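You operate a simulated robot arm through the tools that you are given. There is no shell and no other tool. Be economical: measure what you need, move in short steps, check, and stop when the job is done.

You are at the controls of a simulated two-armed robot. One attempt, no reset.

JOB
Brush the grit off the setting block and zero the wall meter on it.
Fine: seam brush back where it stood; hold the meter still on the clean block with one hand while the other presses its key once; leave it there. Set down upright: seam brush, wall meter. What is to be rubbed or washed off counts as gone when no trace of it is left.

The check looks at the end state, three seconds after you hand in, the way a careful person would. Anything else that was tipped, shoved, dropped, spilled or broken makes it a failure.

ROBOT AND FRAMES
Two 7-joint arms with two-finger parallel grippers on one trunk, on a base that drives. Base frame: it is fixed to the floor where the robot stands at the start and does not move with it; the origin is under the middle of the robot, x ahead of it, y to its left, z up. Units: mm, rad, N and s.
The left shoulder is at the start at [70, 133, 1176], the right one opposite. Places, roughly: gauge head [700, 200, 1200]; gauge head lock [700, 200, 1300]; grit on the setting block [400, -300, 800]; height zero key [900, 300, 1100]; meter key [600, -100, 800]; top of the setting block [400, -300, 800]; wiping pad [250, -1750, 750]. Payload 1.57 kg a hand.
The TCP of each hand is the grasp point between the finger pads, 30 mm short of the fingertips. In the tool frame z runs along the fingers and y along their closing line. The gripper opens to 80 mm. The fingers are 17 mm wide and 12 mm thick; the gripper's body (40 by 82 mm) begins 80 mm behind the TCP.
Orientation is told as [roll, pitch, yaw] about the base's x, y, z axes, in that order, counted from this pose: with the fingers straight down and closing along the base's y, the tool's x points along the base's -x, its y along +y and its z along -z.

CONTROLS
- The arms move only by the tool arm_command. It takes "left_increments", "right_increments" or both (then of equal length, played together; a hand with none holds still); each is a list of rows, each an object (a shift or turn left out is 0, a gripper value left out holds the last) with "delta_pos": the shift along the tool's x, y, z in mm, a list of three; "delta_rot": the turn, a rotation vector about the tool's x, y, z in rad, a list of three. In form: [{"delta_pos": [dx, dy, dz], "delta_rot": [rx, ry, rz]}, ...]. A call has 1 to 12 rows; each row is the pose to reach, as a shift and turn from the pose commanded when the call began, along the tool's axes at that moment. "left_claw" and "right_claw" are, for a hand that has rows, the finger opening in mm, from 0 to 80, set as the call begins (left out, the last holds). Rows are played at 5 a second. More than 50 mm and 0.15 rad between two rows, or a gripper value outside its range, and nothing of the call is played. A pose out of reach is approached as far as the arm can. The call stops where the force on the tool passes 40 N (or 10 N more than at its start, if that is more) or the arm is blocked; 0.2 s more then pass. The fingers move at their own pace (about 153 mm/s each) and stop on an object; they squeeze with about 38 N. The grip force told is the motor's: it shows also when the fingers shut on nothing. Time passes only in rows, and 0.2 s behind the last, so rows that repeat a pose let the fingers close. It gives the time, the measured TCP pose, the force on the tool (base axes), the opening and the grip force at its end, in the units of the frame above (readings bear some noise), with the torque about the TCP (base axes, N m) and any sound that the robot's microphone picked up.
- Cameras (640 x 400 px; columns grow to the right, rows downward): "scene" is now at [130.3, -32.9, 1398.1]; the picture's right is [-0.28, -0.96, 0.00], its down [-0.59, 0.17, -0.79] and it looks along [0.75, -0.22, -0.62] (base axes); focal length 266 px, centre (320, 200). "left" rides on the left gripper at [72, 7, -122] in its tool frame; the picture's right is [-0.09, 1.00, 0.00], its down [-0.84, -0.08, -0.54] and it looks along [-0.54, -0.05, 0.84] (tool axes); focal length 238 px, centre (320, 200). "right" rides on the right gripper at [72, -7, -122] in its tool frame; the picture's right is [0.09, 1.00, 0.00], its down [-0.84, 0.08, -0.54] and it looks along [-0.54, 0.05, 0.84] (tool axes); focal length 238 px, centre (320, 200). There is no depth. A picture from a camera that has moved, and an enlarged one, comes with that camera's place and axes in the base frame and with its lens. The place of the scene camera against the robot may be out by one fixed shift of up to 12 mm in any direction.
- camera(camera): a new picture of that camera. The clock stands still meanwhile.
- lift_body(by): slides the trunk up (or, below 0, down) by that many mm; the arms and the scene camera ride with it, the base frame stays. It gives what a move gives, with no picture.
- roll_base(legs): drives the robot by 1 to 6 legs, each [ahead, left, turn to the left] in mm, mm and rad, along the robot's own axes; the way and the turn of a leg run together, so that a leg with both is an arc; at most 1500 mm and 3.142 rad a leg. The arms and the cameras ride along, it lands a little off, and it stops where it bumps. It gives what a move gives.
- pan_tilt(pan, tilt): turns the head with the scene camera to pan (to the left, within 1.501 rad either way) and tilt (down, from -0.506 to 1.204), counted from straight ahead of the robot. It gives what a move gives.
- zoom(camera, box): a new picture of the part [left, top, right, bottom] of that camera's present view, enlarged. The clock stands still meanwhile.
- sign_off(): hands the job in; it is judged then, once.

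Go step by step. Nothing tells you exact positions but the pictures and the camera data: compare them with the known pose of the tool, close in by small moves and look again before you grip or let go. The budget is 120 turns and 88 pictures, counting those below and the enlarged ones. Unless the task says otherwise, let go and move clear before handing in, and close with one line.

The tools are called after "Emit:" by a JSON object that holds its "name" and its "arguments". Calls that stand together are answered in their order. arm_command: Moves the arms, as the interface text tells. Its arguments: {"type":"object","properties":{"left_increments":{"type":"array","items":{"type":"object","properties":{"delta_pos":{"type":"array","items":{"type":"number"}},"delta_rot":{"type":"array","items":{"type":"number"}}}}},"left_claw":{"type":"number"},"right_increments":{"type":"array","items":{"type":"object","properties":{"delta_pos":{"type":"array","items":{"type":"number"}},"delta_rot":{"type":"array","items":{"type":"number"}}}}},"right_claw":{"type":"number"}},"required":[]} The other tools are called the same way: lift_body (by) slides the trunk up or down; roll_base (legs) drives the base; pan_tilt (pan, tilt) turns the head that bears the scene camera; camera (camera) takes a picture; zoom (camera, box) takes an enlarged picture of a part of a camera's view; sign_off () hands the job in.

At the start:

```text
t: 0.0
left_tcp_pos: [387.7, -38.3, 1218.6]
left_tcp_rot: [0.001, 0.0, 0.0]
left_contact_force: [-0.1, -0.2, 0.4]
left_torque: [0.03, -0.01, 0.01]
left_gripper_width: 79.8
left_finger_force: 0.0
right_tcp_pos: [314.5, -345.7, 1187.5]
right_tcp_rot: [0.0, -0.001, 0.001]
right_contact_force: [0.2, 0.1, 0.0]
right_torque: [-0.02, 0.01, -0.01]
right_gripper_width: 80.1
right_finger_force: 0.1
trunk travel left (down, up): [-750.0, 190.0]
robot x, y, heading: [0.7, -2.8, -0.002]
head pan, tilt: [-0.283, 0.667]
```

scene: 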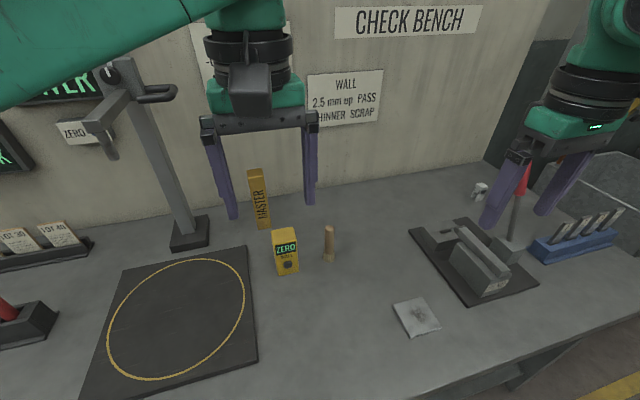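
right: 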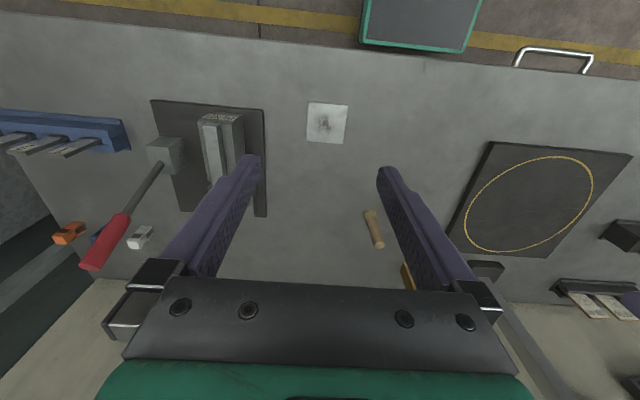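
left: 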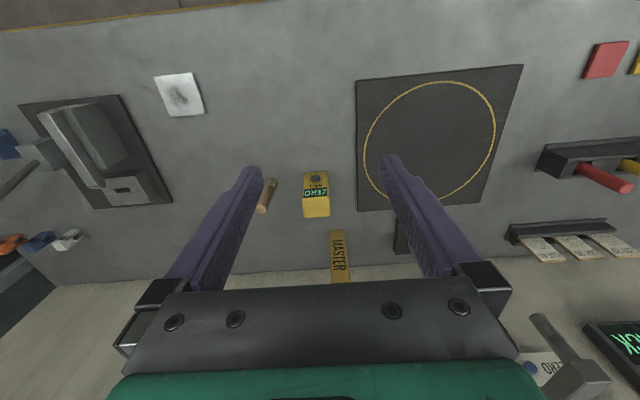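

The pale square on the bench at about [380,-335,780] looks like the gritty setting block, the small yellow "ZERO" unit like the wall meter, and the wooden peg like the seam brush. I'll zoom in to confirm before moving.

Emit:
{"name": "zoom", "arguments": {"camera": "scene", "box": [220, 150, 460, 350]}}

Emit:
{"name": "zoom", "arguments": {"camera": "left", "box": [130, 50, 370, 250]}}

Emit:
{"name": "zoom", "arguments": {"camera": "right", "box": [270, 80, 450, 300]}}

```text
2.00 times, centred on (340, 250) of scene
camera zoom: at [130.3, -32.9, 1398.1], right [-0.28, -0.96, 0.0], down [-0.59, 0.17, -0.79], along [0.75, -0.22, -0.62], focal length 533 px, centre (280, 100)
```

zoom: 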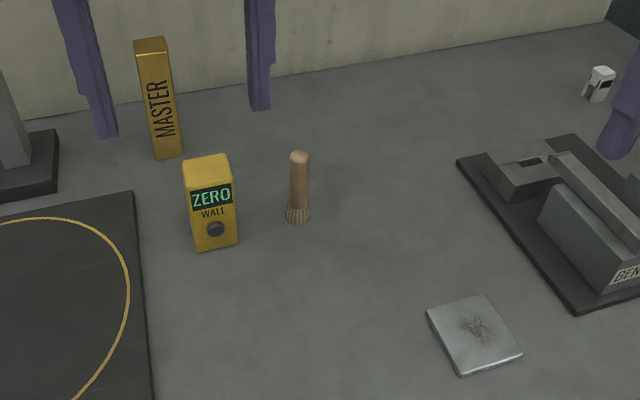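

```text
2.00 times, centred on (250, 150) of left
camera zoom: at [316.7, -32.1, 1340.2], right [0.09, 1.0, 0.0], down [0.84, -0.08, 0.54], along [0.54, -0.05, -0.84], focal length 477 px, centre (460, 300)
```

zoom: 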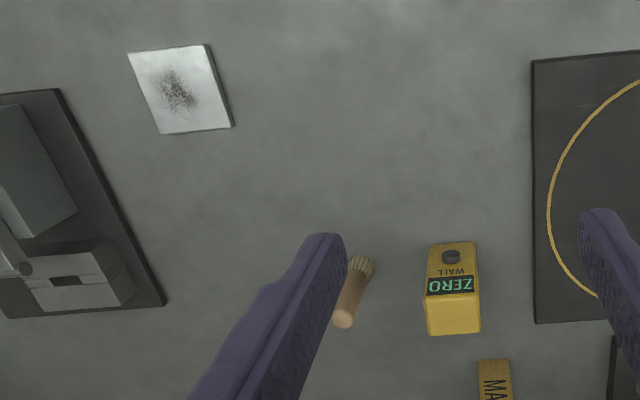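

```text
1.82 times, centred on (360, 190) of right
camera zoom: at [242.3, -352.6, 1310.6], right [-0.09, 1.0, 0.0], down [0.84, 0.08, 0.54], along [0.54, 0.05, -0.84], focal length 433 px, centre (247, 218)
```

zoom: 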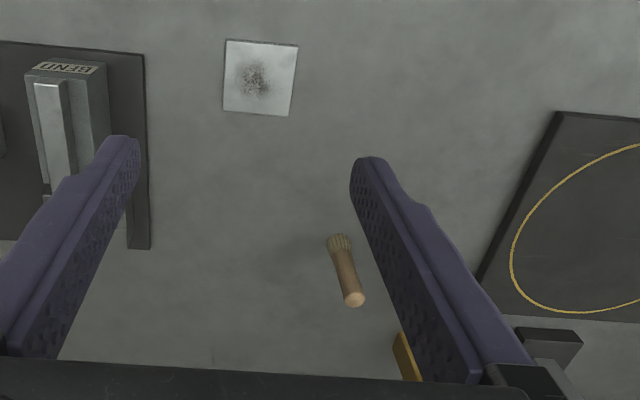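

The brush is the wooden-handled one standing near [619,-190], the meter is the yellow box with a round key low on its front, and the bench top is at z≈765. I'll first test how far the right hand reaches, moving it over the brush and well above it.

Emit:
{"name": "arm_command", "arguments": {"right_increments": [{"delta_pos": [-25, 14, 18]}, {"delta_pos": [-55, 30, 36]}, {"delta_pos": [-85, 46, 54]}, {"delta_pos": [-115, 62, 72]}, {"delta_pos": [-145, 78, 90]}, {"delta_pos": [-175, 92, 108]}, {"delta_pos": [-205, 108, 124]}, {"delta_pos": [-235, 122, 140]}, {"delta_pos": [-262, 138, 156]}, {"delta_pos": [-285, 150, 170]}], "right_claw": 80}}

```text
t: 2.2
left_tcp_pos: [386.9, -37.9, 1217.4]
left_tcp_rot: [0.0, -0.001, -0.001]
left_contact_force: [0.8, 0.2, -0.1]
left_torque: [-0.02, -0.03, 0.03]
left_gripper_width: 80.2
left_finger_force: 0.2
right_tcp_pos: [556.8, -212.7, 1026.6]
right_tcp_rot: [0.0, -0.002, -0.002]
right_contact_force: [-0.2, 0.7, 0.3]
right_torque: [0.04, -0.03, 0.0]
right_gripper_width: 79.9
right_finger_force: 0.1
right hand out of reach, approached as far as the arm can: row 9, 10
trunk travel left (down, up): [-750.0, 190.0]
robot x, y, heading: [-2.0, -0.8, -0.001]
head pan, tilt: [-0.283, 0.667]
```

The right hand reaches x≈557 from here, so I need the base a bit further forward. I'll drive ahead 120 mm and look again.

Emit:
{"name": "roll_base", "arguments": {"legs": [[120, 0, 0]]}}

Emit:
{"name": "camera", "arguments": {"camera": "right"}}

Emit:
{"name": "camera", "arguments": {"camera": "scene"}}

```text
t: 3.5
left_tcp_pos: [451.7, -53.3, 1217.4]
left_tcp_rot: [-0.001, 0.001, -0.063]
left_contact_force: [0.4, 0.1, 1.2]
left_torque: [-0.01, 0.0, 0.03]
left_gripper_width: 79.8
left_finger_force: 0.0
right_tcp_pos: [610.9, -237.5, 1026.1]
right_tcp_rot: [0.001, -0.001, -0.066]
right_contact_force: [-0.4, 0.5, -0.2]
right_torque: [0.0, -0.04, 0.0]
right_gripper_width: 79.8
right_finger_force: 0.1
trunk travel left (down, up): [-750.0, 190.0]
robot x, y, heading: [66.1, 14.2, -0.066]
head pan, tilt: [-0.283, 0.667]
stopped in leg 1: the robot was blocked; the commanded pose is now the measured one
```

```text
81 pictures are left
camera right: at [538.6, -240.2, 1149.1], right [-0.03, 1.0, 0.0], down [0.84, 0.02, 0.54], along [0.54, 0.02, -0.84], focal length 238 px, centre (320, 200)
```

right: 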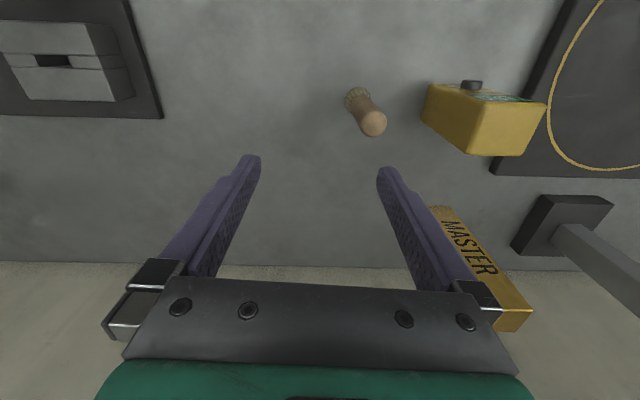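

```text
80 pictures are left
camera scene: at [195.9, -30.9, 1398.1], right [-0.34, -0.94, 0.0], down [-0.58, 0.21, -0.79], along [0.74, -0.27, -0.62], focal length 266 px, centre (320, 200)
```

scene: 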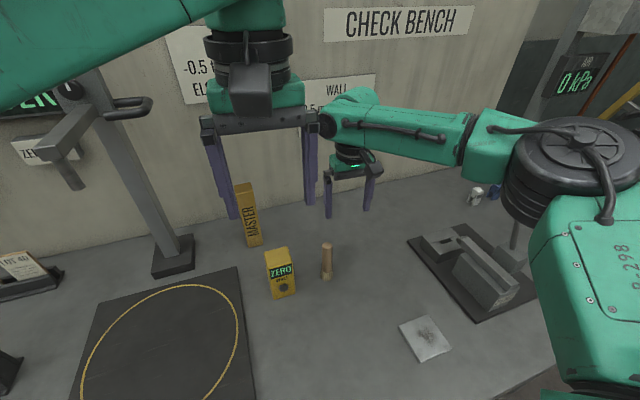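

The base bumped something at 66 mm ahead and turned slightly. I'll back off a little and straighten, then check the arm reading.

Emit:
{"name": "roll_base", "arguments": {"legs": [[-20, 0, 0], [0, 0, 0.066]]}}

Emit:
{"name": "camera", "arguments": {"camera": "right"}}

Emit:
{"name": "pan_tilt", "arguments": {"pan": -0.283, "tilt": 1.15}}

Emit:
{"name": "camera", "arguments": {"camera": "scene"}}

```text
t: 4.8
left_tcp_pos: [433.8, -28.7, 1217.5]
left_tcp_rot: [0.001, 0.0, 0.001]
left_contact_force: [-0.5, -0.4, -0.3]
left_torque: [0.0, 0.0, 0.04]
left_gripper_width: 79.9
left_finger_force: 0.2
right_tcp_pos: [605.9, -201.4, 1026.6]
right_tcp_rot: [0.002, -0.001, 0.001]
right_contact_force: [0.3, -0.2, -0.4]
right_torque: [0.01, 0.0, 0.0]
right_gripper_width: 79.8
right_finger_force: 0.1
trunk travel left (down, up): [-750.0, 190.0]
robot x, y, heading: [46.8, 13.6, -0.002]
head pan, tilt: [-0.283, 0.667]
```

```text
79 pictures are left
camera right: at [533.2, -209.4, 1149.1], right [-0.09, 1.0, 0.0], down [0.84, 0.08, 0.54], along [0.54, 0.05, -0.84], focal length 238 px, centre (320, 200)
```

right: 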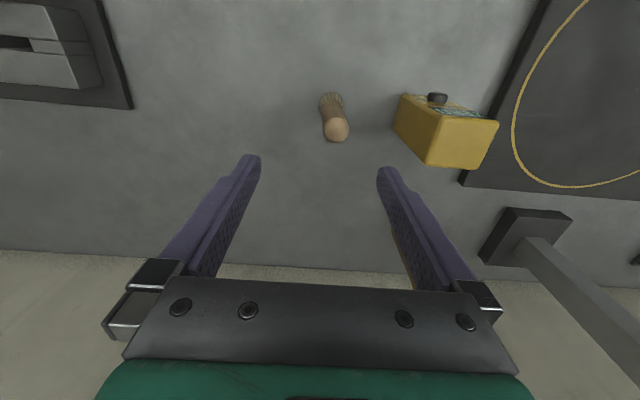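

```text
t: 5.7
left_tcp_pos: [435.4, -26.4, 1218.3]
left_tcp_rot: [-0.001, -0.001, 0.001]
left_contact_force: [0.4, 0.0, 0.1]
left_torque: [-0.01, -0.02, -0.01]
left_gripper_width: 79.7
left_finger_force: 0.1
right_tcp_pos: [603.2, -199.3, 1026.5]
right_tcp_rot: [0.0, -0.002, 0.001]
right_contact_force: [0.3, -0.4, -0.1]
right_torque: [0.02, -0.01, 0.01]
right_gripper_width: 80.0
right_finger_force: 0.1
trunk travel left (down, up): [-750.0, 190.0]
robot x, y, heading: [46.1, 12.5, 0.005]
head pan, tilt: [-0.283, 1.15]
```

```text
78 pictures are left
camera scene: at [151.7, -13.6, 1362.3], right [-0.28, -0.96, 0.0], down [-0.88, 0.25, -0.41], along [0.39, -0.11, -0.91], focal length 266 px, centre (320, 200)
```

scene: 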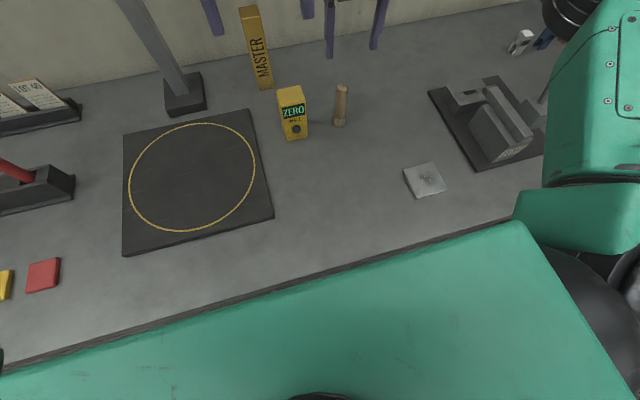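

Refined estimates: bench z≈795, block top ≈805 at [376,-328], brush near [595,-190] and about 135 tall, meter face near x≈575, y≈-73. I'll come down partway over the brush and recheck.

Emit:
{"name": "arm_command", "arguments": {"right_increments": [{"delta_pos": [3, 5, 20]}, {"delta_pos": [7, 9, 50]}]}}

Emit:
{"name": "camera", "arguments": {"camera": "right"}}

```text
t: 6.3
left_tcp_pos: [435.3, -27.3, 1216.8]
left_tcp_rot: [0.001, 0.0, 0.002]
left_contact_force: [0.0, -0.2, 0.3]
left_torque: [0.0, -0.01, -0.01]
left_gripper_width: 80.0
left_finger_force: 0.1
right_tcp_pos: [594.7, -193.4, 976.8]
right_tcp_rot: [0.002, -0.004, 0.002]
right_contact_force: [0.5, 0.5, -0.4]
right_torque: [-0.01, -0.01, 0.0]
right_gripper_width: 80.0
right_finger_force: 0.0
right hand out of reach, approached as far as the arm can: row 2
trunk travel left (down, up): [-750.0, 190.0]
robot x, y, heading: [46.7, 11.6, 0.003]
head pan, tilt: [-0.283, 1.15]
```

```text
77 pictures are left
camera right: at [524.1, -200.5, 1099.8], right [-0.09, 1.0, 0.0], down [0.83, 0.08, 0.55], along [0.54, 0.05, -0.84], focal length 238 px, centre (320, 200)
```

right: 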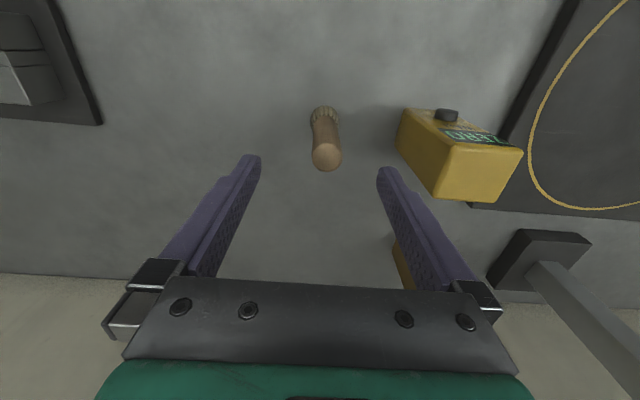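

Brush handle centre works out at [598,-188], top z≈921. I'll lower the trunk 35 mm for reach and centre the hand over it.

Emit:
{"name": "lift_body", "arguments": {"by": -40}}

Emit:
{"name": "arm_command", "arguments": {"right_increments": [{"delta_pos": [-4, 5, 0]}, {"delta_pos": [-4, 5, 0]}]}}

Emit:
{"name": "camera", "arguments": {"camera": "right"}}

```text
t: 7.1
left_tcp_pos: [434.0, -24.9, 1177.5]
left_tcp_rot: [0.001, 0.0, 0.002]
left_contact_force: [-0.3, -0.2, 0.4]
left_torque: [-0.02, -0.04, 0.01]
left_gripper_width: 80.3
left_finger_force: 0.0
right_tcp_pos: [595.8, -191.5, 937.2]
right_tcp_rot: [0.001, -0.003, 0.004]
right_contact_force: [0.0, -0.1, 1.2]
right_torque: [0.01, -0.02, 0.01]
right_gripper_width: 79.9
right_finger_force: 0.1
trunk travel left (down, up): [-710.0, 230.0]
robot x, y, heading: [45.7, 11.1, 0.0]
head pan, tilt: [-0.283, 1.15]
```

```text
t: 7.7
left_tcp_pos: [434.1, -27.3, 1177.7]
left_tcp_rot: [0.001, 0.0, 0.002]
left_contact_force: [0.4, 1.3, 0.5]
left_torque: [-0.03, 0.01, 0.01]
left_gripper_width: 80.0
left_finger_force: 0.1
right_tcp_pos: [594.6, -191.5, 937.3]
right_tcp_rot: [0.0, -0.005, 0.002]
right_contact_force: [0.3, 0.1, 0.0]
right_torque: [-0.02, 0.01, 0.0]
right_gripper_width: 79.8
right_finger_force: 0.1
right hand out of reach, approached as far as the arm can: row 1, 2
trunk travel left (down, up): [-710.0, 230.0]
robot x, y, heading: [46.1, 13.2, 0.005]
head pan, tilt: [-0.283, 1.15]
```

```text
76 pictures are left
camera right: at [523.7, -200.3, 1060.2], right [-0.09, 1.0, 0.0], down [0.83, 0.08, 0.55], along [0.54, 0.05, -0.84], focal length 238 px, centre (320, 200)
```

right: 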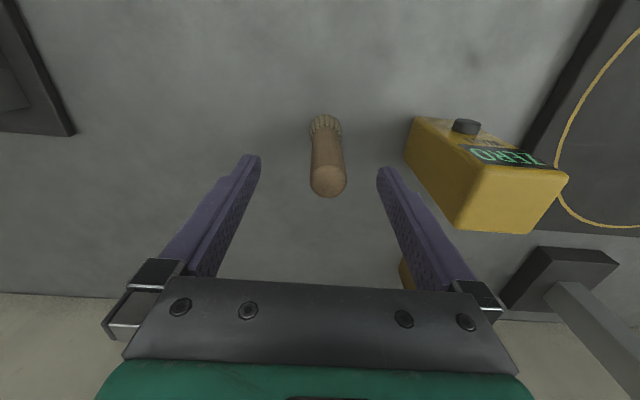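

Alignment is within 4 mm. Lowering another 50 mm to bring the pads around the handle.

Emit:
{"name": "lift_body", "arguments": {"by": -50}}

Emit:
{"name": "arm_command", "arguments": {"right_increments": [{"delta_pos": [-3, 3, 0]}]}}

Emit:
{"name": "camera", "arguments": {"camera": "right"}}

```text
t: 8.6
left_tcp_pos: [434.7, -26.1, 1128.6]
left_tcp_rot: [0.0, 0.0, 0.001]
left_contact_force: [0.1, -0.2, 0.1]
left_torque: [-0.01, -0.01, 0.03]
left_gripper_width: 79.8
left_finger_force: 0.0
right_tcp_pos: [594.8, -191.5, 887.8]
right_tcp_rot: [0.003, -0.003, 0.001]
right_contact_force: [-1.1, 0.3, 0.0]
right_torque: [-0.02, 0.02, -0.02]
right_gripper_width: 79.8
right_finger_force: 0.1
trunk travel left (down, up): [-660.0, 280.0]
robot x, y, heading: [45.0, 11.4, 0.002]
head pan, tilt: [-0.283, 1.15]
```

```text
t: 9.0
left_tcp_pos: [436.0, -26.3, 1128.3]
left_tcp_rot: [-0.001, 0.001, -0.001]
left_contact_force: [0.0, -0.4, 0.2]
left_torque: [0.0, -0.01, 0.04]
left_gripper_width: 79.9
left_finger_force: 0.0
right_tcp_pos: [596.2, -192.2, 886.9]
right_tcp_rot: [0.0, -0.004, 0.002]
right_contact_force: [-0.9, 1.0, 0.2]
right_torque: [0.03, 0.0, 0.03]
right_gripper_width: 80.0
right_finger_force: 0.2
right hand out of reach, approached as far as the arm can: row 1
trunk travel left (down, up): [-660.0, 280.0]
robot x, y, heading: [48.6, 14.1, -0.002]
head pan, tilt: [-0.283, 1.15]
```

```text
75 pictures are left
camera right: at [524.0, -200.4, 1010.0], right [-0.09, 1.0, 0.0], down [0.83, 0.08, 0.54], along [0.54, 0.05, -0.84], focal length 238 px, centre (320, 200)
```

right: 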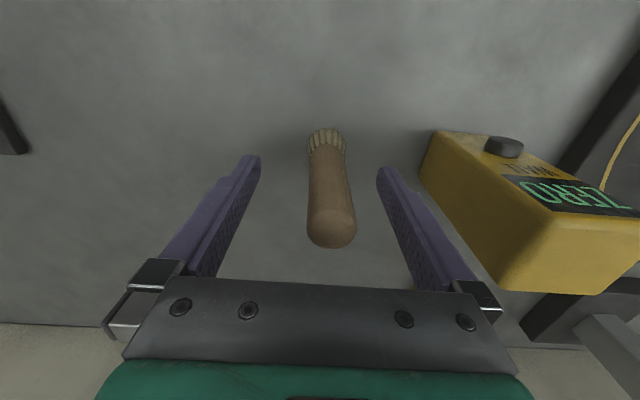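

The handle sits between the pads. Closing the right gripper.

Emit:
{"name": "arm_command", "arguments": {"right_increments": [{"delta_pos": [0, 0, 0]}, {"delta_pos": [0, 0, 0]}, {"delta_pos": [0, 0, 0]}, {"delta_pos": [0, 0, 0]}], "right_claw": 0}}

Emit:
{"name": "camera", "arguments": {"camera": "right"}}

```text
t: 10.0
left_tcp_pos: [435.3, -26.9, 1128.7]
left_tcp_rot: [-0.001, 0.001, 0.0]
left_contact_force: [0.2, 0.3, -0.4]
left_torque: [-0.02, -0.02, -0.03]
left_gripper_width: 79.9
left_finger_force: 0.0
right_tcp_pos: [596.0, -191.7, 888.2]
right_tcp_rot: [0.001, -0.002, 0.002]
right_contact_force: [0.0, -0.1, 0.4]
right_torque: [0.0, 0.0, 0.01]
right_gripper_width: 24.7
right_finger_force: 36.7
trunk travel left (down, up): [-660.0, 280.0]
robot x, y, heading: [45.2, 16.3, 0.003]
head pan, tilt: [-0.283, 1.15]
```

```text
74 pictures are left
camera right: at [524.0, -200.4, 1010.0], right [-0.09, 1.0, 0.0], down [0.83, 0.08, 0.54], along [0.54, 0.05, -0.84], focal length 238 px, centre (320, 200)
```

right: 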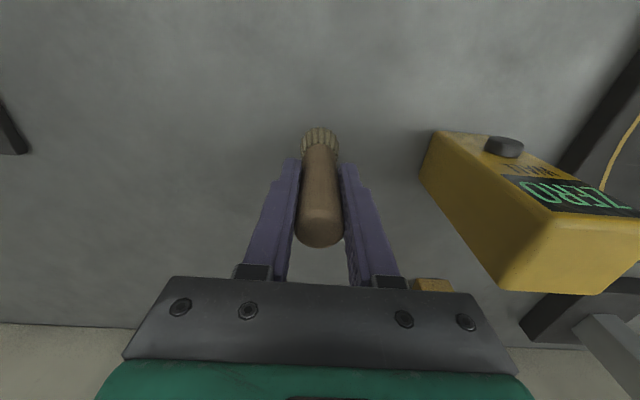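

The brush is gripped (24.7 mm), and stands 3 mm off its original spot in y, so the return target is TCP [596,-188.5,888]. I'll lift it and carry it to above the block.

Emit:
{"name": "lift_body", "arguments": {"by": 70}}

Emit:
{"name": "arm_command", "arguments": {"right_increments": [{"delta_pos": [35, -10, 0]}, {"delta_pos": [70, -25, 0]}, {"delta_pos": [105, -45, 0]}, {"delta_pos": [140, -70, 0]}, {"delta_pos": [175, -95, 0]}, {"delta_pos": [205, -120, 0]}, {"delta_pos": [220, -136, 0]}]}}

Emit:
{"name": "camera", "arguments": {"camera": "right"}}

Emit:
{"name": "camera", "arguments": {"camera": "scene"}}

```text
t: 11.1
left_tcp_pos: [435.4, -26.1, 1197.9]
left_tcp_rot: [0.0, 0.0, 0.002]
left_contact_force: [0.6, -0.5, -0.5]
left_torque: [-0.03, -0.01, 0.03]
left_gripper_width: 80.1
left_finger_force: 0.1
right_tcp_pos: [596.1, -192.4, 957.7]
right_tcp_rot: [0.003, -0.005, 0.002]
right_contact_force: [0.2, 0.4, 0.2]
right_torque: [0.01, 0.0, 0.02]
right_gripper_width: 24.5
right_finger_force: 36.8
trunk travel left (down, up): [-730.0, 210.0]
robot x, y, heading: [45.3, 10.4, 0.001]
head pan, tilt: [-0.283, 1.15]
```

```text
t: 12.7
left_tcp_pos: [434.2, -26.7, 1197.7]
left_tcp_rot: [0.002, -0.001, 0.001]
left_contact_force: [0.2, -0.8, 0.2]
left_torque: [-0.01, -0.02, -0.02]
left_gripper_width: 79.9
left_finger_force: 0.0
right_tcp_pos: [375.0, -329.0, 957.7]
right_tcp_rot: [0.001, -0.003, 0.001]
right_contact_force: [0.6, 0.0, -1.3]
right_torque: [0.03, 0.01, 0.01]
right_gripper_width: 24.7
right_finger_force: 36.4
trunk travel left (down, up): [-730.0, 210.0]
robot x, y, heading: [49.9, 9.9, 0.002]
head pan, tilt: [-0.283, 1.15]
```

```text
73 pictures are left
camera right: at [303.5, -336.1, 1079.6], right [-0.09, 1.0, 0.0], down [0.83, 0.08, 0.55], along [0.54, 0.05, -0.84], focal length 238 px, centre (320, 200)
```

right: 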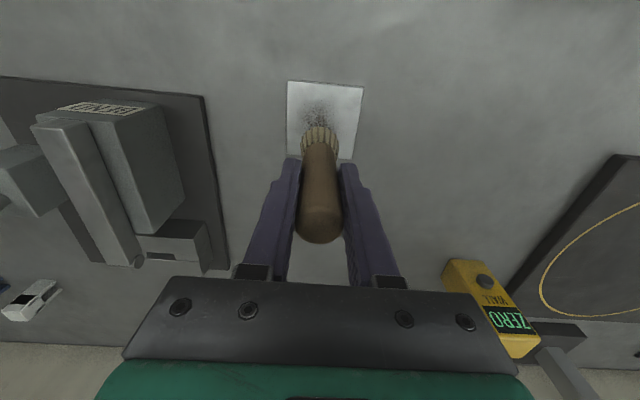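

```text
72 pictures are left
camera scene: at [151.5, -13.5, 1342.3], right [-0.28, -0.96, 0.0], down [-0.88, 0.25, -0.41], along [0.39, -0.11, -0.91], focal length 266 px, centre (320, 200)
```

scene: 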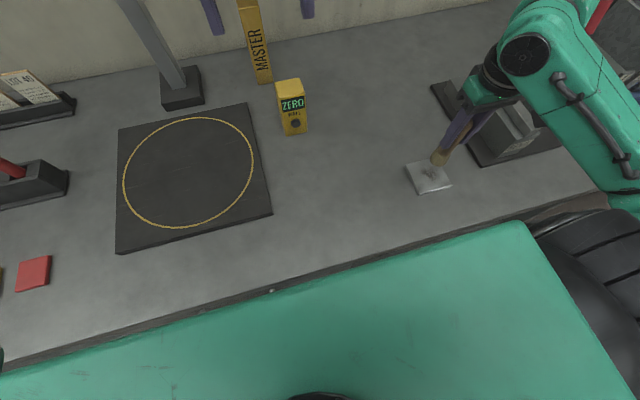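

The block is about 80 mm square, centred near [376,-326], with grit round [368,-332]. I'll lower the brush over the grit until I feel contact.

Emit:
{"name": "arm_command", "arguments": {"right_increments": [{"delta_pos": [7, -3, 25]}, {"delta_pos": [7, -3, 48]}, {"delta_pos": [7, -3, 53]}, {"delta_pos": [7, -3, 55]}, {"delta_pos": [7, -3, 55]}]}}

Emit:
{"name": "camera", "arguments": {"camera": "right"}}

```text
t: 13.9
left_tcp_pos: [432.7, -26.1, 1198.2]
left_tcp_rot: [-0.001, -0.001, 0.002]
left_contact_force: [-0.3, 0.1, -0.4]
left_torque: [0.04, 0.02, -0.04]
left_gripper_width: 79.9
left_finger_force: 0.1
right_tcp_pos: [367.2, -331.7, 903.3]
right_tcp_rot: [-0.002, -0.008, 0.001]
right_contact_force: [0.4, -3.1, 12.3]
right_torque: [-0.5, 0.0, 0.0]
right_gripper_width: 24.6
right_finger_force: 36.7
trunk travel left (down, up): [-730.0, 210.0]
robot x, y, heading: [47.9, 10.2, 0.002]
head pan, tilt: [-0.283, 1.15]
```

```text
71 pictures are left
camera right: at [295.9, -339.1, 1025.5], right [-0.09, 1.0, 0.0], down [0.83, 0.08, 0.55], along [0.55, 0.05, -0.84], focal length 238 px, centre (320, 200)
```

right: 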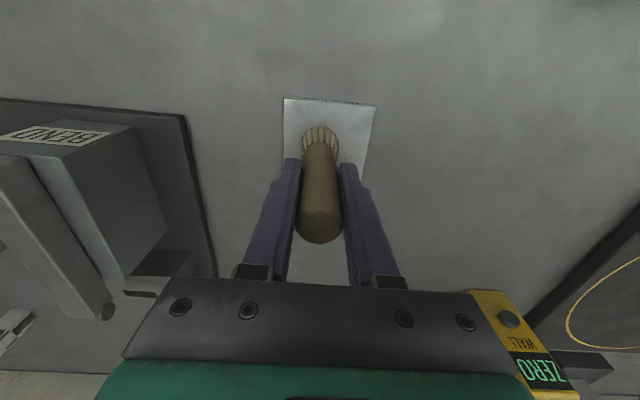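

Contact at z≈903 with 12 N. I'll ease off slightly and sweep in lines over the grit, first half.

Emit:
{"name": "arm_command", "arguments": {"right_increments": [{"delta_pos": [0, 0, -0.7]}, {"delta_pos": [0, -22, -0.7]}, {"delta_pos": [22, -22, -0.7]}, {"delta_pos": [0, -22, -0.7]}, {"delta_pos": [-22, -22, -0.7]}, {"delta_pos": [-36, -22, -0.7]}, {"delta_pos": [-36, -11, -0.7]}, {"delta_pos": [-12, -11, -0.7]}, {"delta_pos": [10, -11, -0.7]}, {"delta_pos": [24, -11, -0.7]}, {"delta_pos": [24, 0, -0.7]}, {"delta_pos": [0, 0, -0.7]}]}}

Emit:
{"name": "camera", "arguments": {"camera": "right"}}

```text
t: 16.5
left_tcp_pos: [435.9, -26.3, 1198.0]
left_tcp_rot: [0.001, 0.0, 0.002]
left_contact_force: [-0.2, 0.1, 0.1]
left_torque: [0.0, 0.03, -0.01]
left_gripper_width: 79.9
left_finger_force: 0.0
right_tcp_pos: [370.0, -331.8, 902.2]
right_tcp_rot: [0.001, -0.003, 0.001]
right_contact_force: [0.7, -1.9, 2.4]
right_torque: [-0.21, -0.02, -0.02]
right_gripper_width: 24.5
right_finger_force: 36.1
trunk travel left (down, up): [-730.0, 210.0]
robot x, y, heading: [47.0, 11.0, 0.001]
head pan, tilt: [-0.283, 1.15]
```

```text
70 pictures are left
camera right: at [298.1, -339.3, 1024.7], right [-0.09, 1.0, 0.0], down [0.83, 0.08, 0.54], along [0.54, 0.05, -0.84], focal length 238 px, centre (320, 200)
```

right: 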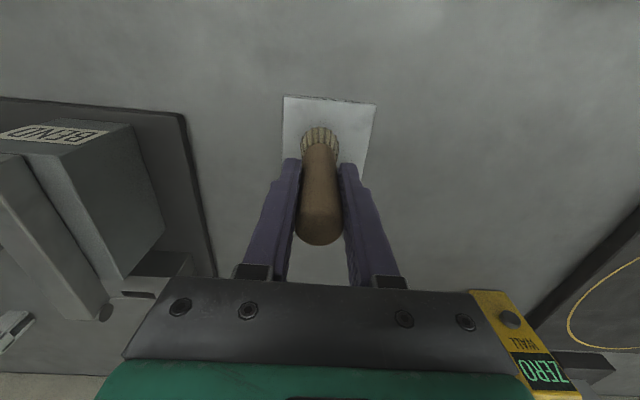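

Block hasn't moved. Pressure has dropped to 2.4 N, so I'll press 1 mm deeper and sweep the remaining strips.

Emit:
{"name": "arm_command", "arguments": {"right_increments": [{"delta_pos": [0, 0, 1]}, {"delta_pos": [-20, 0, 1]}, {"delta_pos": [-36, 0, 1]}, {"delta_pos": [-36, 11, 1]}, {"delta_pos": [-12, 11, 1]}, {"delta_pos": [10, 11, 1]}, {"delta_pos": [24, 11, 1]}, {"delta_pos": [24, 22, 1]}, {"delta_pos": [2, 22, 1]}, {"delta_pos": [-18, 22, 1]}, {"delta_pos": [-36, 22, 1]}, {"delta_pos": [-36, 30, 1]}]}}

Emit:
{"name": "arm_command", "arguments": {"right_increments": [{"delta_pos": [20, 0, 0]}, {"delta_pos": [40, 0, 0]}, {"delta_pos": [60, 0, 0]}, {"delta_pos": [60, -20, 0]}, {"delta_pos": [60, -40, 0]}, {"delta_pos": [60, -55, 0]}, {"delta_pos": [50, -35, 0]}, {"delta_pos": [50, -15, 0]}, {"delta_pos": [38, -35, 0]}, {"delta_pos": [38, -55, 0]}, {"delta_pos": [26, -35, 0]}, {"delta_pos": [26, -15, 0]}]}}

```text
t: 19.1
left_tcp_pos: [435.0, -26.9, 1198.0]
left_tcp_rot: [-0.002, 0.0, 0.0]
left_contact_force: [0.0, -0.2, -0.1]
left_torque: [-0.02, 0.0, 0.02]
left_gripper_width: 80.0
left_finger_force: 0.0
right_tcp_pos: [404.2, -301.6, 900.3]
right_tcp_rot: [0.001, -0.002, 0.002]
right_contact_force: [0.1, -0.1, 0.2]
right_torque: [0.0, -0.04, -0.05]
right_gripper_width: 25.2
right_finger_force: 36.3
right hand out of reach, approached as far as the arm can: row 8
trunk travel left (down, up): [-730.0, 210.0]
robot x, y, heading: [43.5, 9.3, 0.0]
head pan, tilt: [-0.283, 1.15]
```

```text
t: 21.7
left_tcp_pos: [434.2, -28.1, 1198.2]
left_tcp_rot: [0.0, -0.001, 0.001]
left_contact_force: [0.2, 0.0, 0.3]
left_torque: [-0.02, -0.02, -0.01]
left_gripper_width: 79.9
left_finger_force: 0.0
right_tcp_pos: [379.7, -315.5, 901.3]
right_tcp_rot: [0.003, -0.004, 0.001]
right_contact_force: [0.4, 0.4, -0.9]
right_torque: [-0.05, -0.01, -0.02]
right_gripper_width: 25.0
right_finger_force: 37.0
right hand out of reach, approached as far as the arm can: row 3
trunk travel left (down, up): [-730.0, 210.0]
robot x, y, heading: [43.1, 12.4, 0.004]
head pan, tilt: [-0.283, 1.15]
```

Contact force reads near zero now, so I'll check the brush and block before continuing.

Emit:
{"name": "arm_command", "arguments": {"right_increments": [{"delta_pos": [-15, 0, -30]}, {"delta_pos": [-55, 0, -50]}]}}

Emit:
{"name": "camera", "arguments": {"camera": "right"}}

Emit:
{"name": "zoom", "arguments": {"camera": "scene", "box": [370, 100, 490, 220]}}

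```text
t: 22.3
left_tcp_pos: [436.7, -26.2, 1196.8]
left_tcp_rot: [0.0, 0.001, 0.002]
left_contact_force: [0.3, -0.1, -0.3]
left_torque: [0.01, 0.04, 0.02]
left_gripper_width: 80.1
left_finger_force: 0.0
right_tcp_pos: [436.4, -317.5, 950.5]
right_tcp_rot: [0.002, 0.0, 0.001]
right_contact_force: [-0.1, 0.0, -0.8]
right_torque: [0.02, 0.02, 0.0]
right_gripper_width: 25.0
right_finger_force: 36.6
trunk travel left (down, up): [-730.0, 210.0]
robot x, y, heading: [43.8, 10.0, -0.004]
head pan, tilt: [-0.283, 1.15]
```

```text
69 pictures are left
camera right: at [364.5, -325.0, 1073.3], right [-0.09, 1.0, 0.0], down [0.84, 0.08, 0.54], along [0.54, 0.05, -0.84], focal length 238 px, centre (320, 200)
```

right: 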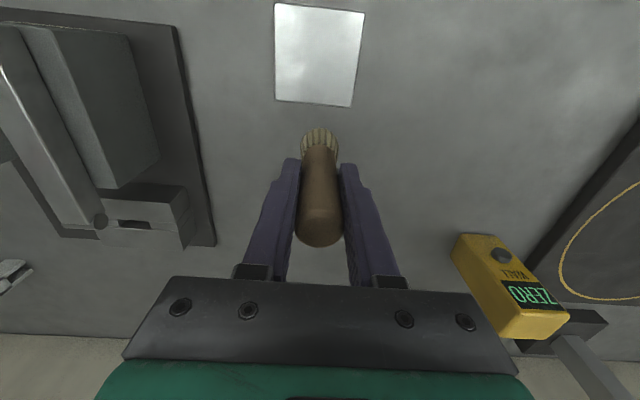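

```text
3.33 times, centred on (430, 160) of scene
camera zoom: at [154.3, -13.5, 1342.0], right [-0.28, -0.96, 0.0], down [-0.88, 0.25, -0.41], along [0.39, -0.11, -0.91], focal length 888 px, centre (-47, 333)
```

zoom: 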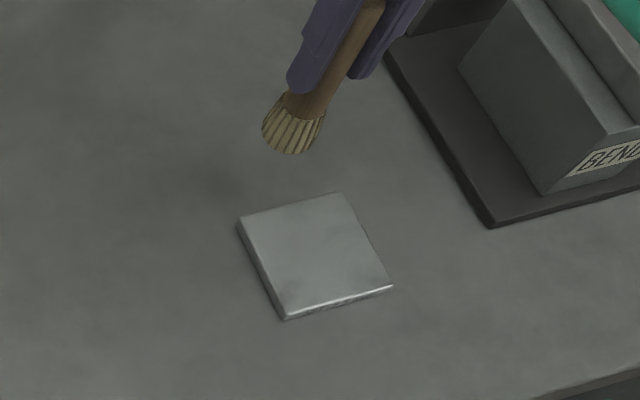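

The block looks clean; I'll enlarge it to check for faint traces.

Emit:
{"name": "zoom", "arguments": {"camera": "right", "box": [255, 0, 385, 115]}}

```text
3.48 times, centred on (320, 58) of right
camera zoom: at [364.5, -325.0, 1073.3], right [-0.09, 1.0, 0.0], down [0.84, 0.08, 0.54], along [0.54, 0.05, -0.84], focal length 829 px, centre (320, 696)
```

zoom: 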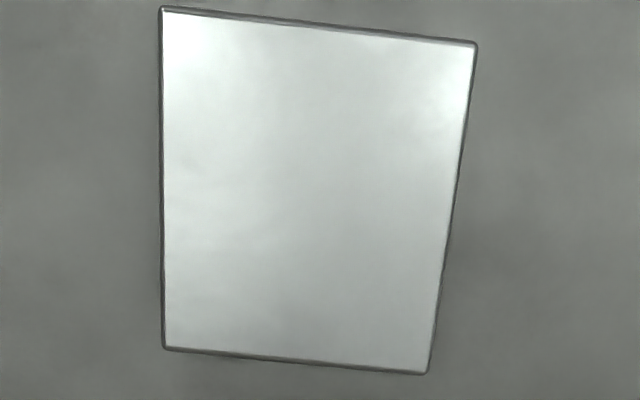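

The block is clean and unmoved, centre [375.5,-327]. Now I bring the brush back, driving forward 10 mm for a little more reach.

Emit:
{"name": "roll_base", "arguments": {"legs": [[10, 0, 0]]}}

Emit:
{"name": "arm_command", "arguments": {"right_increments": [{"delta_pos": [-20, 15, 0]}, {"delta_pos": [-45, 40, 0]}, {"delta_pos": [-75, 65, 0]}, {"delta_pos": [-105, 90, 0]}, {"delta_pos": [-130, 110, 0]}, {"delta_pos": [-145, 125, 0]}]}}

```text
t: 23.1
left_tcp_pos: [441.3, -27.4, 1199.0]
left_tcp_rot: [0.0, -0.004, 0.003]
left_contact_force: [-1.1, -0.5, -0.5]
left_torque: [0.0, -0.04, 0.03]
left_gripper_width: 80.0
left_finger_force: 0.0
right_tcp_pos: [441.9, -317.9, 952.4]
right_tcp_rot: [0.0, -0.005, 0.002]
right_contact_force: [-1.0, 0.2, 0.4]
right_torque: [-0.02, -0.02, 0.0]
right_gripper_width: 25.1
right_finger_force: 36.2
trunk travel left (down, up): [-730.0, 210.0]
robot x, y, heading: [55.0, 9.6, 0.0]
head pan, tilt: [-0.283, 1.15]
```

```text
t: 24.4
left_tcp_pos: [444.2, -26.0, 1197.6]
left_tcp_rot: [0.0, 0.0, 0.002]
left_contact_force: [0.3, 0.5, -0.1]
left_torque: [0.0, 0.02, 0.0]
left_gripper_width: 80.1
left_finger_force: 0.1
right_tcp_pos: [589.7, -191.3, 950.7]
right_tcp_rot: [0.0, -0.003, 0.001]
right_contact_force: [0.4, 1.0, -0.1]
right_torque: [-0.02, 0.0, 0.02]
right_gripper_width: 25.0
right_finger_force: 36.6
trunk travel left (down, up): [-730.0, 210.0]
robot x, y, heading: [53.8, 12.7, -0.002]
head pan, tilt: [-0.283, 1.15]
```

Now trimming to [596,-188.5] and lowering toward the bench.

Emit:
{"name": "arm_command", "arguments": {"right_increments": [{"delta_pos": [-6, 3, 5]}, {"delta_pos": [-6, 3, 25]}, {"delta_pos": [-6, 3, 45]}, {"delta_pos": [-6, 3, 56]}, {"delta_pos": [-6, 3, 60]}, {"delta_pos": [-6, 3, 62]}]}}

Emit:
{"name": "camera", "arguments": {"camera": "right"}}

```text
t: 25.9
left_tcp_pos: [445.2, -27.4, 1198.7]
left_tcp_rot: [0.002, 0.0, 0.003]
left_contact_force: [0.3, -0.2, -0.1]
left_torque: [-0.02, 0.01, -0.01]
left_gripper_width: 80.0
left_finger_force: 0.0
right_tcp_pos: [595.5, -190.2, 889.4]
right_tcp_rot: [0.003, -0.005, 0.002]
right_contact_force: [0.4, 0.7, 0.4]
right_torque: [-0.02, 0.01, -0.02]
right_gripper_width: 24.8
right_finger_force: 36.8
trunk travel left (down, up): [-730.0, 210.0]
robot x, y, heading: [57.0, 14.8, 0.005]
head pan, tilt: [-0.283, 1.15]
```

```text
66 pictures are left
camera right: at [524.2, -197.3, 1012.2], right [-0.09, 1.0, 0.0], down [0.83, 0.08, 0.54], along [0.54, 0.05, -0.84], focal length 238 px, centre (320, 200)
```

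right: 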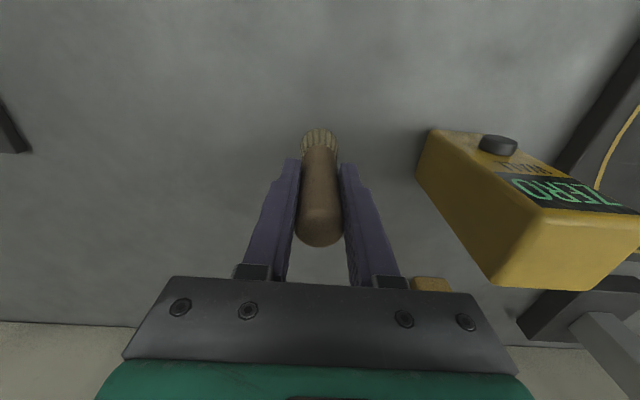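

The camera pose matches the grip pose with the 3 mm y correction included. Lowering in 1 mm steps until contact.

Emit:
{"name": "arm_command", "arguments": {"right_increments": [{"delta_pos": [0, 0, 1.5]}, {"delta_pos": [0, 0, 2.2]}, {"delta_pos": [0, 0, 2.2]}]}}

Emit:
{"name": "arm_command", "arguments": {"right_increments": [{"delta_pos": [0, 0, 1]}, {"delta_pos": [0, 0, 1]}]}}

```text
t: 26.6
left_tcp_pos: [443.8, -27.0, 1197.4]
left_tcp_rot: [0.0, -0.001, 0.002]
left_contact_force: [-0.2, 0.7, 0.0]
left_torque: [0.0, -0.04, 0.01]
left_gripper_width: 79.7
left_finger_force: 0.2
right_tcp_pos: [595.1, -189.6, 889.1]
right_tcp_rot: [0.0, -0.008, 0.0]
right_contact_force: [2.3, -1.3, 8.9]
right_torque: [-0.22, -0.25, 0.04]
right_gripper_width: 25.1
right_finger_force: 36.7
trunk travel left (down, up): [-730.0, 210.0]
robot x, y, heading: [56.0, 6.7, 0.001]
head pan, tilt: [-0.283, 1.15]
```

```text
t: 27.2
left_tcp_pos: [443.5, -26.2, 1198.5]
left_tcp_rot: [0.001, -0.003, 0.002]
left_contact_force: [-0.1, -1.0, 0.4]
left_torque: [0.01, 0.0, 0.0]
left_gripper_width: 80.2
left_finger_force: 0.1
right_tcp_pos: [595.4, -188.9, 888.1]
right_tcp_rot: [0.002, -0.009, -0.001]
right_contact_force: [5.1, -2.9, 17.1]
right_torque: [-0.24, -0.45, 0.01]
right_gripper_width: 25.0
right_finger_force: 36.4
trunk travel left (down, up): [-730.0, 210.0]
robot x, y, heading: [55.3, 10.4, 0.005]
head pan, tilt: [-0.283, 1.15]
```

It's standing on the bench. I'll relieve the press by 1.5 mm, then open.

Emit:
{"name": "arm_command", "arguments": {"right_increments": [{"delta_pos": [0, 0, -1.7]}, {"delta_pos": [0, 0, -1.7]}]}}

Emit:
{"name": "arm_command", "arguments": {"right_increments": [{"delta_pos": [0, 0, 0]}, {"delta_pos": [0, 0, 0]}, {"delta_pos": [0, 0, 0]}], "right_claw": 70}}

Emit:
{"name": "camera", "arguments": {"camera": "right"}}

```text
t: 27.9
left_tcp_pos: [442.6, -25.9, 1198.2]
left_tcp_rot: [0.001, -0.002, 0.002]
left_contact_force: [0.5, -0.8, 0.5]
left_torque: [0.02, -0.01, -0.01]
left_gripper_width: 80.1
left_finger_force: 0.0
right_tcp_pos: [594.8, -188.5, 889.6]
right_tcp_rot: [0.003, -0.001, 0.003]
right_contact_force: [5.0, -1.4, 11.9]
right_torque: [-0.15, -0.42, 0.0]
right_gripper_width: 25.0
right_finger_force: 36.6
trunk travel left (down, up): [-730.0, 210.0]
robot x, y, heading: [57.3, 12.2, 0.003]
head pan, tilt: [-0.283, 1.15]
```

```text
t: 28.6
left_tcp_pos: [444.4, -26.5, 1198.2]
left_tcp_rot: [-0.001, 0.001, 0.002]
left_contact_force: [0.0, 0.0, 0.7]
left_torque: [-0.05, 0.0, 0.0]
left_gripper_width: 79.9
left_finger_force: 0.1
right_tcp_pos: [595.2, -189.3, 889.1]
right_tcp_rot: [0.003, -0.001, 0.003]
right_contact_force: [-0.7, 0.5, -0.1]
right_torque: [0.0, -0.02, 0.01]
right_gripper_width: 70.2
right_finger_force: 0.0
trunk travel left (down, up): [-730.0, 210.0]
robot x, y, heading: [56.1, 11.4, -0.002]
head pan, tilt: [-0.283, 1.15]
```

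```text
65 pictures are left
camera right: at [523.8, -197.0, 1010.9], right [-0.09, 1.0, 0.0], down [0.84, 0.08, 0.54], along [0.54, 0.05, -0.84], focal length 238 px, centre (320, 200)
```

right: 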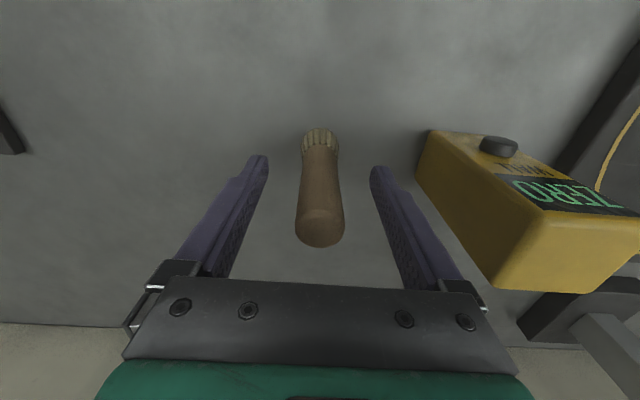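

The brush stands upright in its spot. I'll raise the hand clear and move it above the meter for a look.

Emit:
{"name": "arm_command", "arguments": {"right_increments": [{"delta_pos": [0, 0, -40]}, {"delta_pos": [0, 0, -85]}, {"delta_pos": [5, 0, -120]}, {"delta_pos": [10, 40, -120]}, {"delta_pos": [10, 80, -120]}, {"delta_pos": [10, 115, -120]}], "right_claw": 80}}

Emit:
{"name": "camera", "arguments": {"camera": "right"}}

Emit:
{"name": "zoom", "arguments": {"camera": "scene", "box": [230, 50, 430, 175]}}

```text
t: 30.1
left_tcp_pos: [443.8, -25.5, 1197.3]
left_tcp_rot: [-0.002, 0.0, 0.003]
left_contact_force: [0.2, 0.3, 0.3]
left_torque: [0.01, -0.01, 0.01]
left_gripper_width: 80.0
left_finger_force: 0.0
right_tcp_pos: [585.1, -72.3, 1007.9]
right_tcp_rot: [0.001, -0.002, 0.0]
right_contact_force: [0.4, 0.8, 0.3]
right_torque: [-0.02, 0.03, 0.05]
right_gripper_width: 80.0
right_finger_force: 0.0
trunk travel left (down, up): [-730.0, 210.0]
robot x, y, heading: [60.2, 9.3, 0.007]
head pan, tilt: [-0.283, 1.15]
```

```text
64 pictures are left
camera right: at [513.1, -80.8, 1131.5], right [-0.09, 1.0, 0.0], down [0.83, 0.08, 0.54], along [0.54, 0.05, -0.84], focal length 238 px, centre (320, 200)
```

right: 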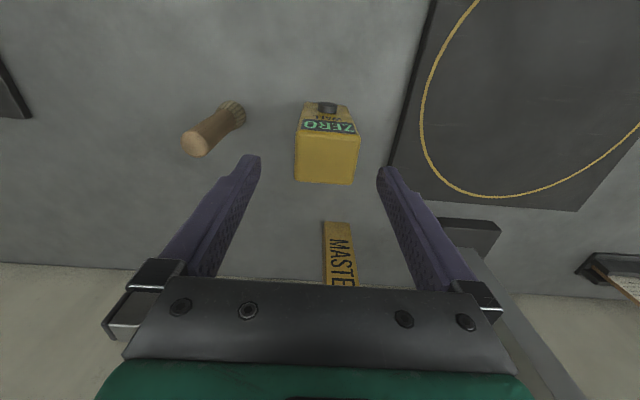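

```text
3.20 times, centred on (330, 112) of scene
camera zoom: at [161.7, -12.5, 1342.3], right [-0.28, -0.96, 0.0], down [-0.88, 0.25, -0.41], along [0.39, -0.11, -0.91], focal length 853 px, centre (288, 480)
```

zoom: 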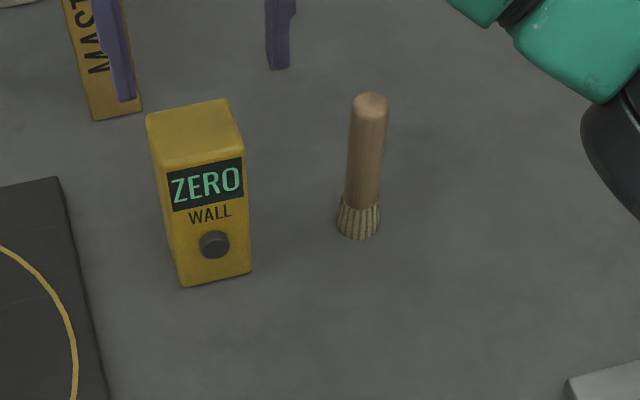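

The meter is about 54 wide, 45 deep and 122 tall, centred near [602,-66.5], with its key facing me. I'll centre over it, move the left hand a bit aside, and recheck.

Emit:
{"name": "arm_command", "arguments": {"left_increments": [{"delta_pos": [20, 20, 0]}, {"delta_pos": [40, 40, 0]}, {"delta_pos": [60, 60, 0]}], "right_increments": [{"delta_pos": [-8, 3, 0]}, {"delta_pos": [-15, 6, 10]}, {"delta_pos": [-15, 6, 40]}]}}

Emit:
{"name": "camera", "arguments": {"camera": "right"}}

```text
t: 30.9
left_tcp_pos: [384.9, 33.6, 1197.8]
left_tcp_rot: [0.0, 0.0, 0.002]
left_contact_force: [0.1, -0.5, 0.1]
left_torque: [-0.01, 0.01, 0.0]
left_gripper_width: 79.9
left_finger_force: 0.1
right_tcp_pos: [599.8, -67.8, 969.0]
right_tcp_rot: [0.001, -0.004, 0.002]
right_contact_force: [-0.3, -0.8, 0.0]
right_torque: [0.02, -0.01, -0.03]
right_gripper_width: 80.1
right_finger_force: 0.0
trunk travel left (down, up): [-730.0, 210.0]
robot x, y, heading: [56.9, 13.7, -0.002]
head pan, tilt: [-0.283, 1.15]
```

```text
62 pictures are left
camera right: at [528.1, -75.4, 1091.6], right [-0.09, 1.0, 0.0], down [0.83, 0.08, 0.55], along [0.54, 0.05, -0.84], focal length 238 px, centre (320, 200)
```

right: 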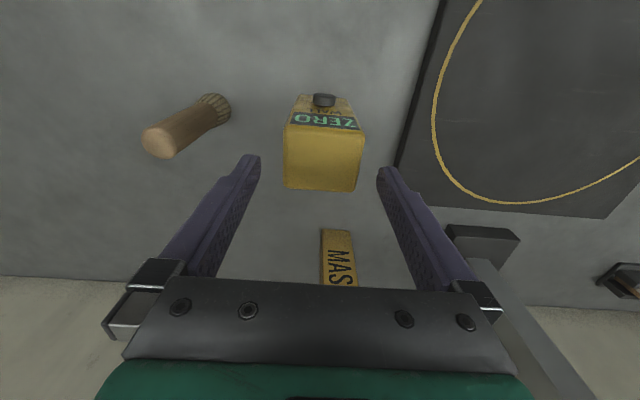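

The meter is square to the hand and centred within about 1–2 mm. Descending to grip height.

Emit:
{"name": "arm_command", "arguments": {"right_increments": [{"delta_pos": [-2, 1, 25]}, {"delta_pos": [-3, 1, 50]}, {"delta_pos": [-3, 1, 72]}, {"delta_pos": [-3, 1, 85]}]}}

Emit:
{"name": "camera", "arguments": {"camera": "right"}}

```text
t: 31.9
left_tcp_pos: [384.3, 33.7, 1198.2]
left_tcp_rot: [-0.002, 0.0, 0.002]
left_contact_force: [-0.6, 0.5, -0.5]
left_torque: [0.03, -0.01, 0.02]
left_gripper_width: 80.2
left_finger_force: 0.1
right_tcp_pos: [603.7, -67.4, 883.3]
right_tcp_rot: [0.003, -0.004, 0.002]
right_contact_force: [-0.1, -0.5, 0.9]
right_torque: [0.0, 0.01, 0.03]
right_gripper_width: 79.9
right_finger_force: 0.0
trunk travel left (down, up): [-730.0, 210.0]
robot x, y, heading: [55.0, 10.9, 0.003]
head pan, tilt: [-0.283, 1.15]
```

```text
61 pictures are left
camera right: at [531.8, -75.1, 1006.0], right [-0.09, 1.0, 0.0], down [0.83, 0.08, 0.55], along [0.54, 0.05, -0.84], focal length 238 px, centre (320, 200)
```

right: 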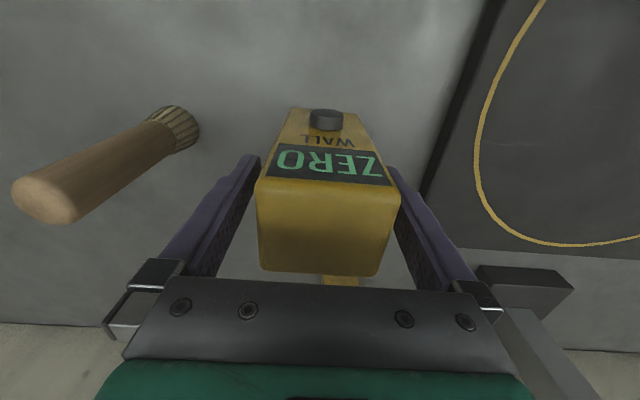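

Fingers straddle the meter. Nudging 2 mm left and closing.

Emit:
{"name": "arm_command", "arguments": {"right_increments": [{"delta_pos": [0, 2, 0]}]}}

Emit:
{"name": "arm_command", "arguments": {"right_increments": [{"delta_pos": [0, 0, 0]}, {"delta_pos": [0, 0, 0]}, {"delta_pos": [0, 0, 0]}], "right_claw": 0}}

Emit:
{"name": "camera", "arguments": {"camera": "right"}}

```text
t: 32.2
left_tcp_pos: [385.4, 33.0, 1198.1]
left_tcp_rot: [-0.001, -0.001, 0.001]
left_contact_force: [0.3, 0.1, 0.5]
left_torque: [0.02, -0.02, -0.04]
left_gripper_width: 79.9
left_finger_force: 0.0
right_tcp_pos: [602.4, -65.5, 882.6]
right_tcp_rot: [0.004, -0.004, 0.003]
right_contact_force: [-0.2, 0.3, -0.7]
right_torque: [0.01, 0.0, -0.01]
right_gripper_width: 80.0
right_finger_force: 0.1
trunk travel left (down, up): [-730.0, 210.0]
robot x, y, heading: [58.7, 9.7, 0.007]
head pan, tilt: [-0.283, 1.15]
```

```text
t: 33.0
left_tcp_pos: [384.8, 34.3, 1198.1]
left_tcp_rot: [0.0, 0.0, 0.002]
left_contact_force: [-0.1, -0.4, -0.4]
left_torque: [0.01, -0.01, 0.02]
left_gripper_width: 80.1
left_finger_force: 0.0
right_tcp_pos: [602.5, -65.2, 884.3]
right_tcp_rot: [0.001, -0.003, 0.002]
right_contact_force: [0.1, -0.3, -0.4]
right_torque: [-0.1, 0.01, -0.03]
right_gripper_width: 57.9
right_finger_force: 38.0
trunk travel left (down, up): [-730.0, 210.0]
robot x, y, heading: [54.2, 13.9, 0.003]
head pan, tilt: [-0.283, 1.15]
```

```text
60 pictures are left
camera right: at [531.8, -72.9, 1006.5], right [-0.09, 1.0, 0.0], down [0.84, 0.08, 0.54], along [0.54, 0.05, -0.84], focal length 238 px, centre (320, 200)
```

right: 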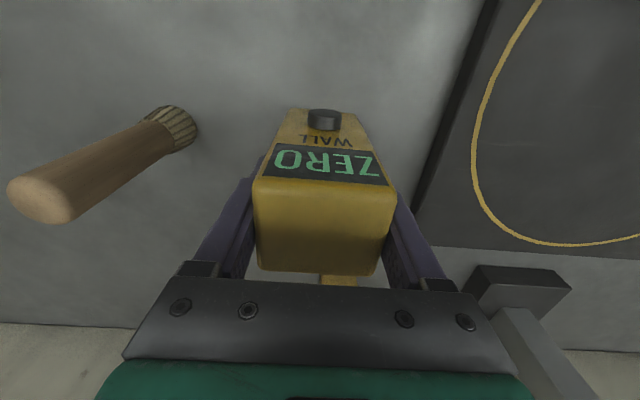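

The meter is gripped (57.9 mm) with its base on the bench at TCP z≈884. I'll lift it, pull it back clear of the brush, and swing the left hand outward.

Emit:
{"name": "arm_command", "arguments": {"left_increments": [{"delta_pos": [0, 0, 0]}, {"delta_pos": [0, 0, 0]}, {"delta_pos": [0, 15, 0]}, {"delta_pos": [0, 30, 0]}, {"delta_pos": [0, 45, 0]}, {"delta_pos": [0, 60, 0]}, {"delta_pos": [0, 60, 0]}, {"delta_pos": [0, 60, 0]}], "right_increments": [{"delta_pos": [0, 0, -30]}, {"delta_pos": [0, 0, -65]}, {"delta_pos": [35, 0, -80]}, {"delta_pos": [70, 0, -80]}, {"delta_pos": [105, 0, -80]}, {"delta_pos": [140, -5, -80]}, {"delta_pos": [140, -35, -80]}, {"delta_pos": [140, -60, -80]}]}}

Emit:
{"name": "pan_tilt", "arguments": {"pan": -0.8, "tilt": 0.75}}

Emit:
{"name": "camera", "arguments": {"camera": "scene"}}

```text
t: 34.9
left_tcp_pos: [385.1, 92.5, 1197.6]
left_tcp_rot: [0.0, -0.001, 0.003]
left_contact_force: [-0.3, 0.0, -0.2]
left_torque: [0.02, 0.0, 0.0]
left_gripper_width: 80.0
left_finger_force: 0.0
right_tcp_pos: [463.4, -127.0, 964.2]
right_tcp_rot: [0.001, -0.004, 0.002]
right_contact_force: [-0.3, -0.8, -2.4]
right_torque: [0.0, 0.02, -0.03]
right_gripper_width: 57.8
right_finger_force: 37.9
trunk travel left (down, up): [-730.0, 210.0]
robot x, y, heading: [56.9, 13.4, 0.005]
head pan, tilt: [-0.283, 1.15]
```

```text
t: 35.8
left_tcp_pos: [385.0, 93.9, 1196.9]
left_tcp_rot: [0.0, -0.001, 0.002]
left_contact_force: [-0.1, -0.6, 0.8]
left_torque: [-0.02, 0.01, -0.01]
left_gripper_width: 79.9
left_finger_force: 0.1
right_tcp_pos: [463.4, -125.5, 963.4]
right_tcp_rot: [0.002, -0.003, 0.002]
right_contact_force: [-0.5, 0.1, -2.5]
right_torque: [0.03, -0.01, 0.03]
right_gripper_width: 57.7
right_finger_force: 38.6
trunk travel left (down, up): [-730.0, 210.0]
robot x, y, heading: [59.4, 13.8, 0.004]
head pan, tilt: [-0.799, 0.75]
```

```text
59 pictures are left
camera scene: at [162.9, -56.6, 1371.0], right [-0.72, -0.7, 0.0], down [-0.48, 0.49, -0.73], along [0.51, -0.52, -0.68], focal length 266 px, centre (320, 200)
```

scene: 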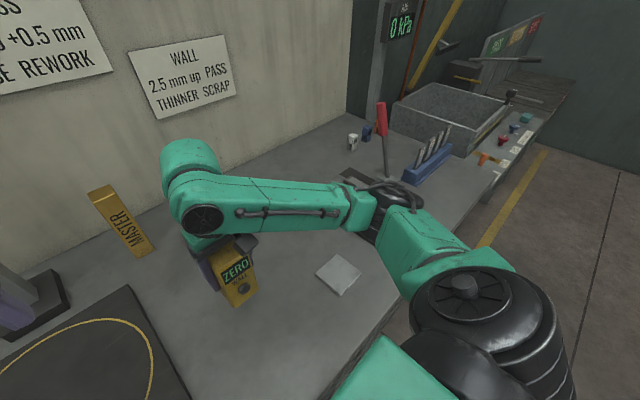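

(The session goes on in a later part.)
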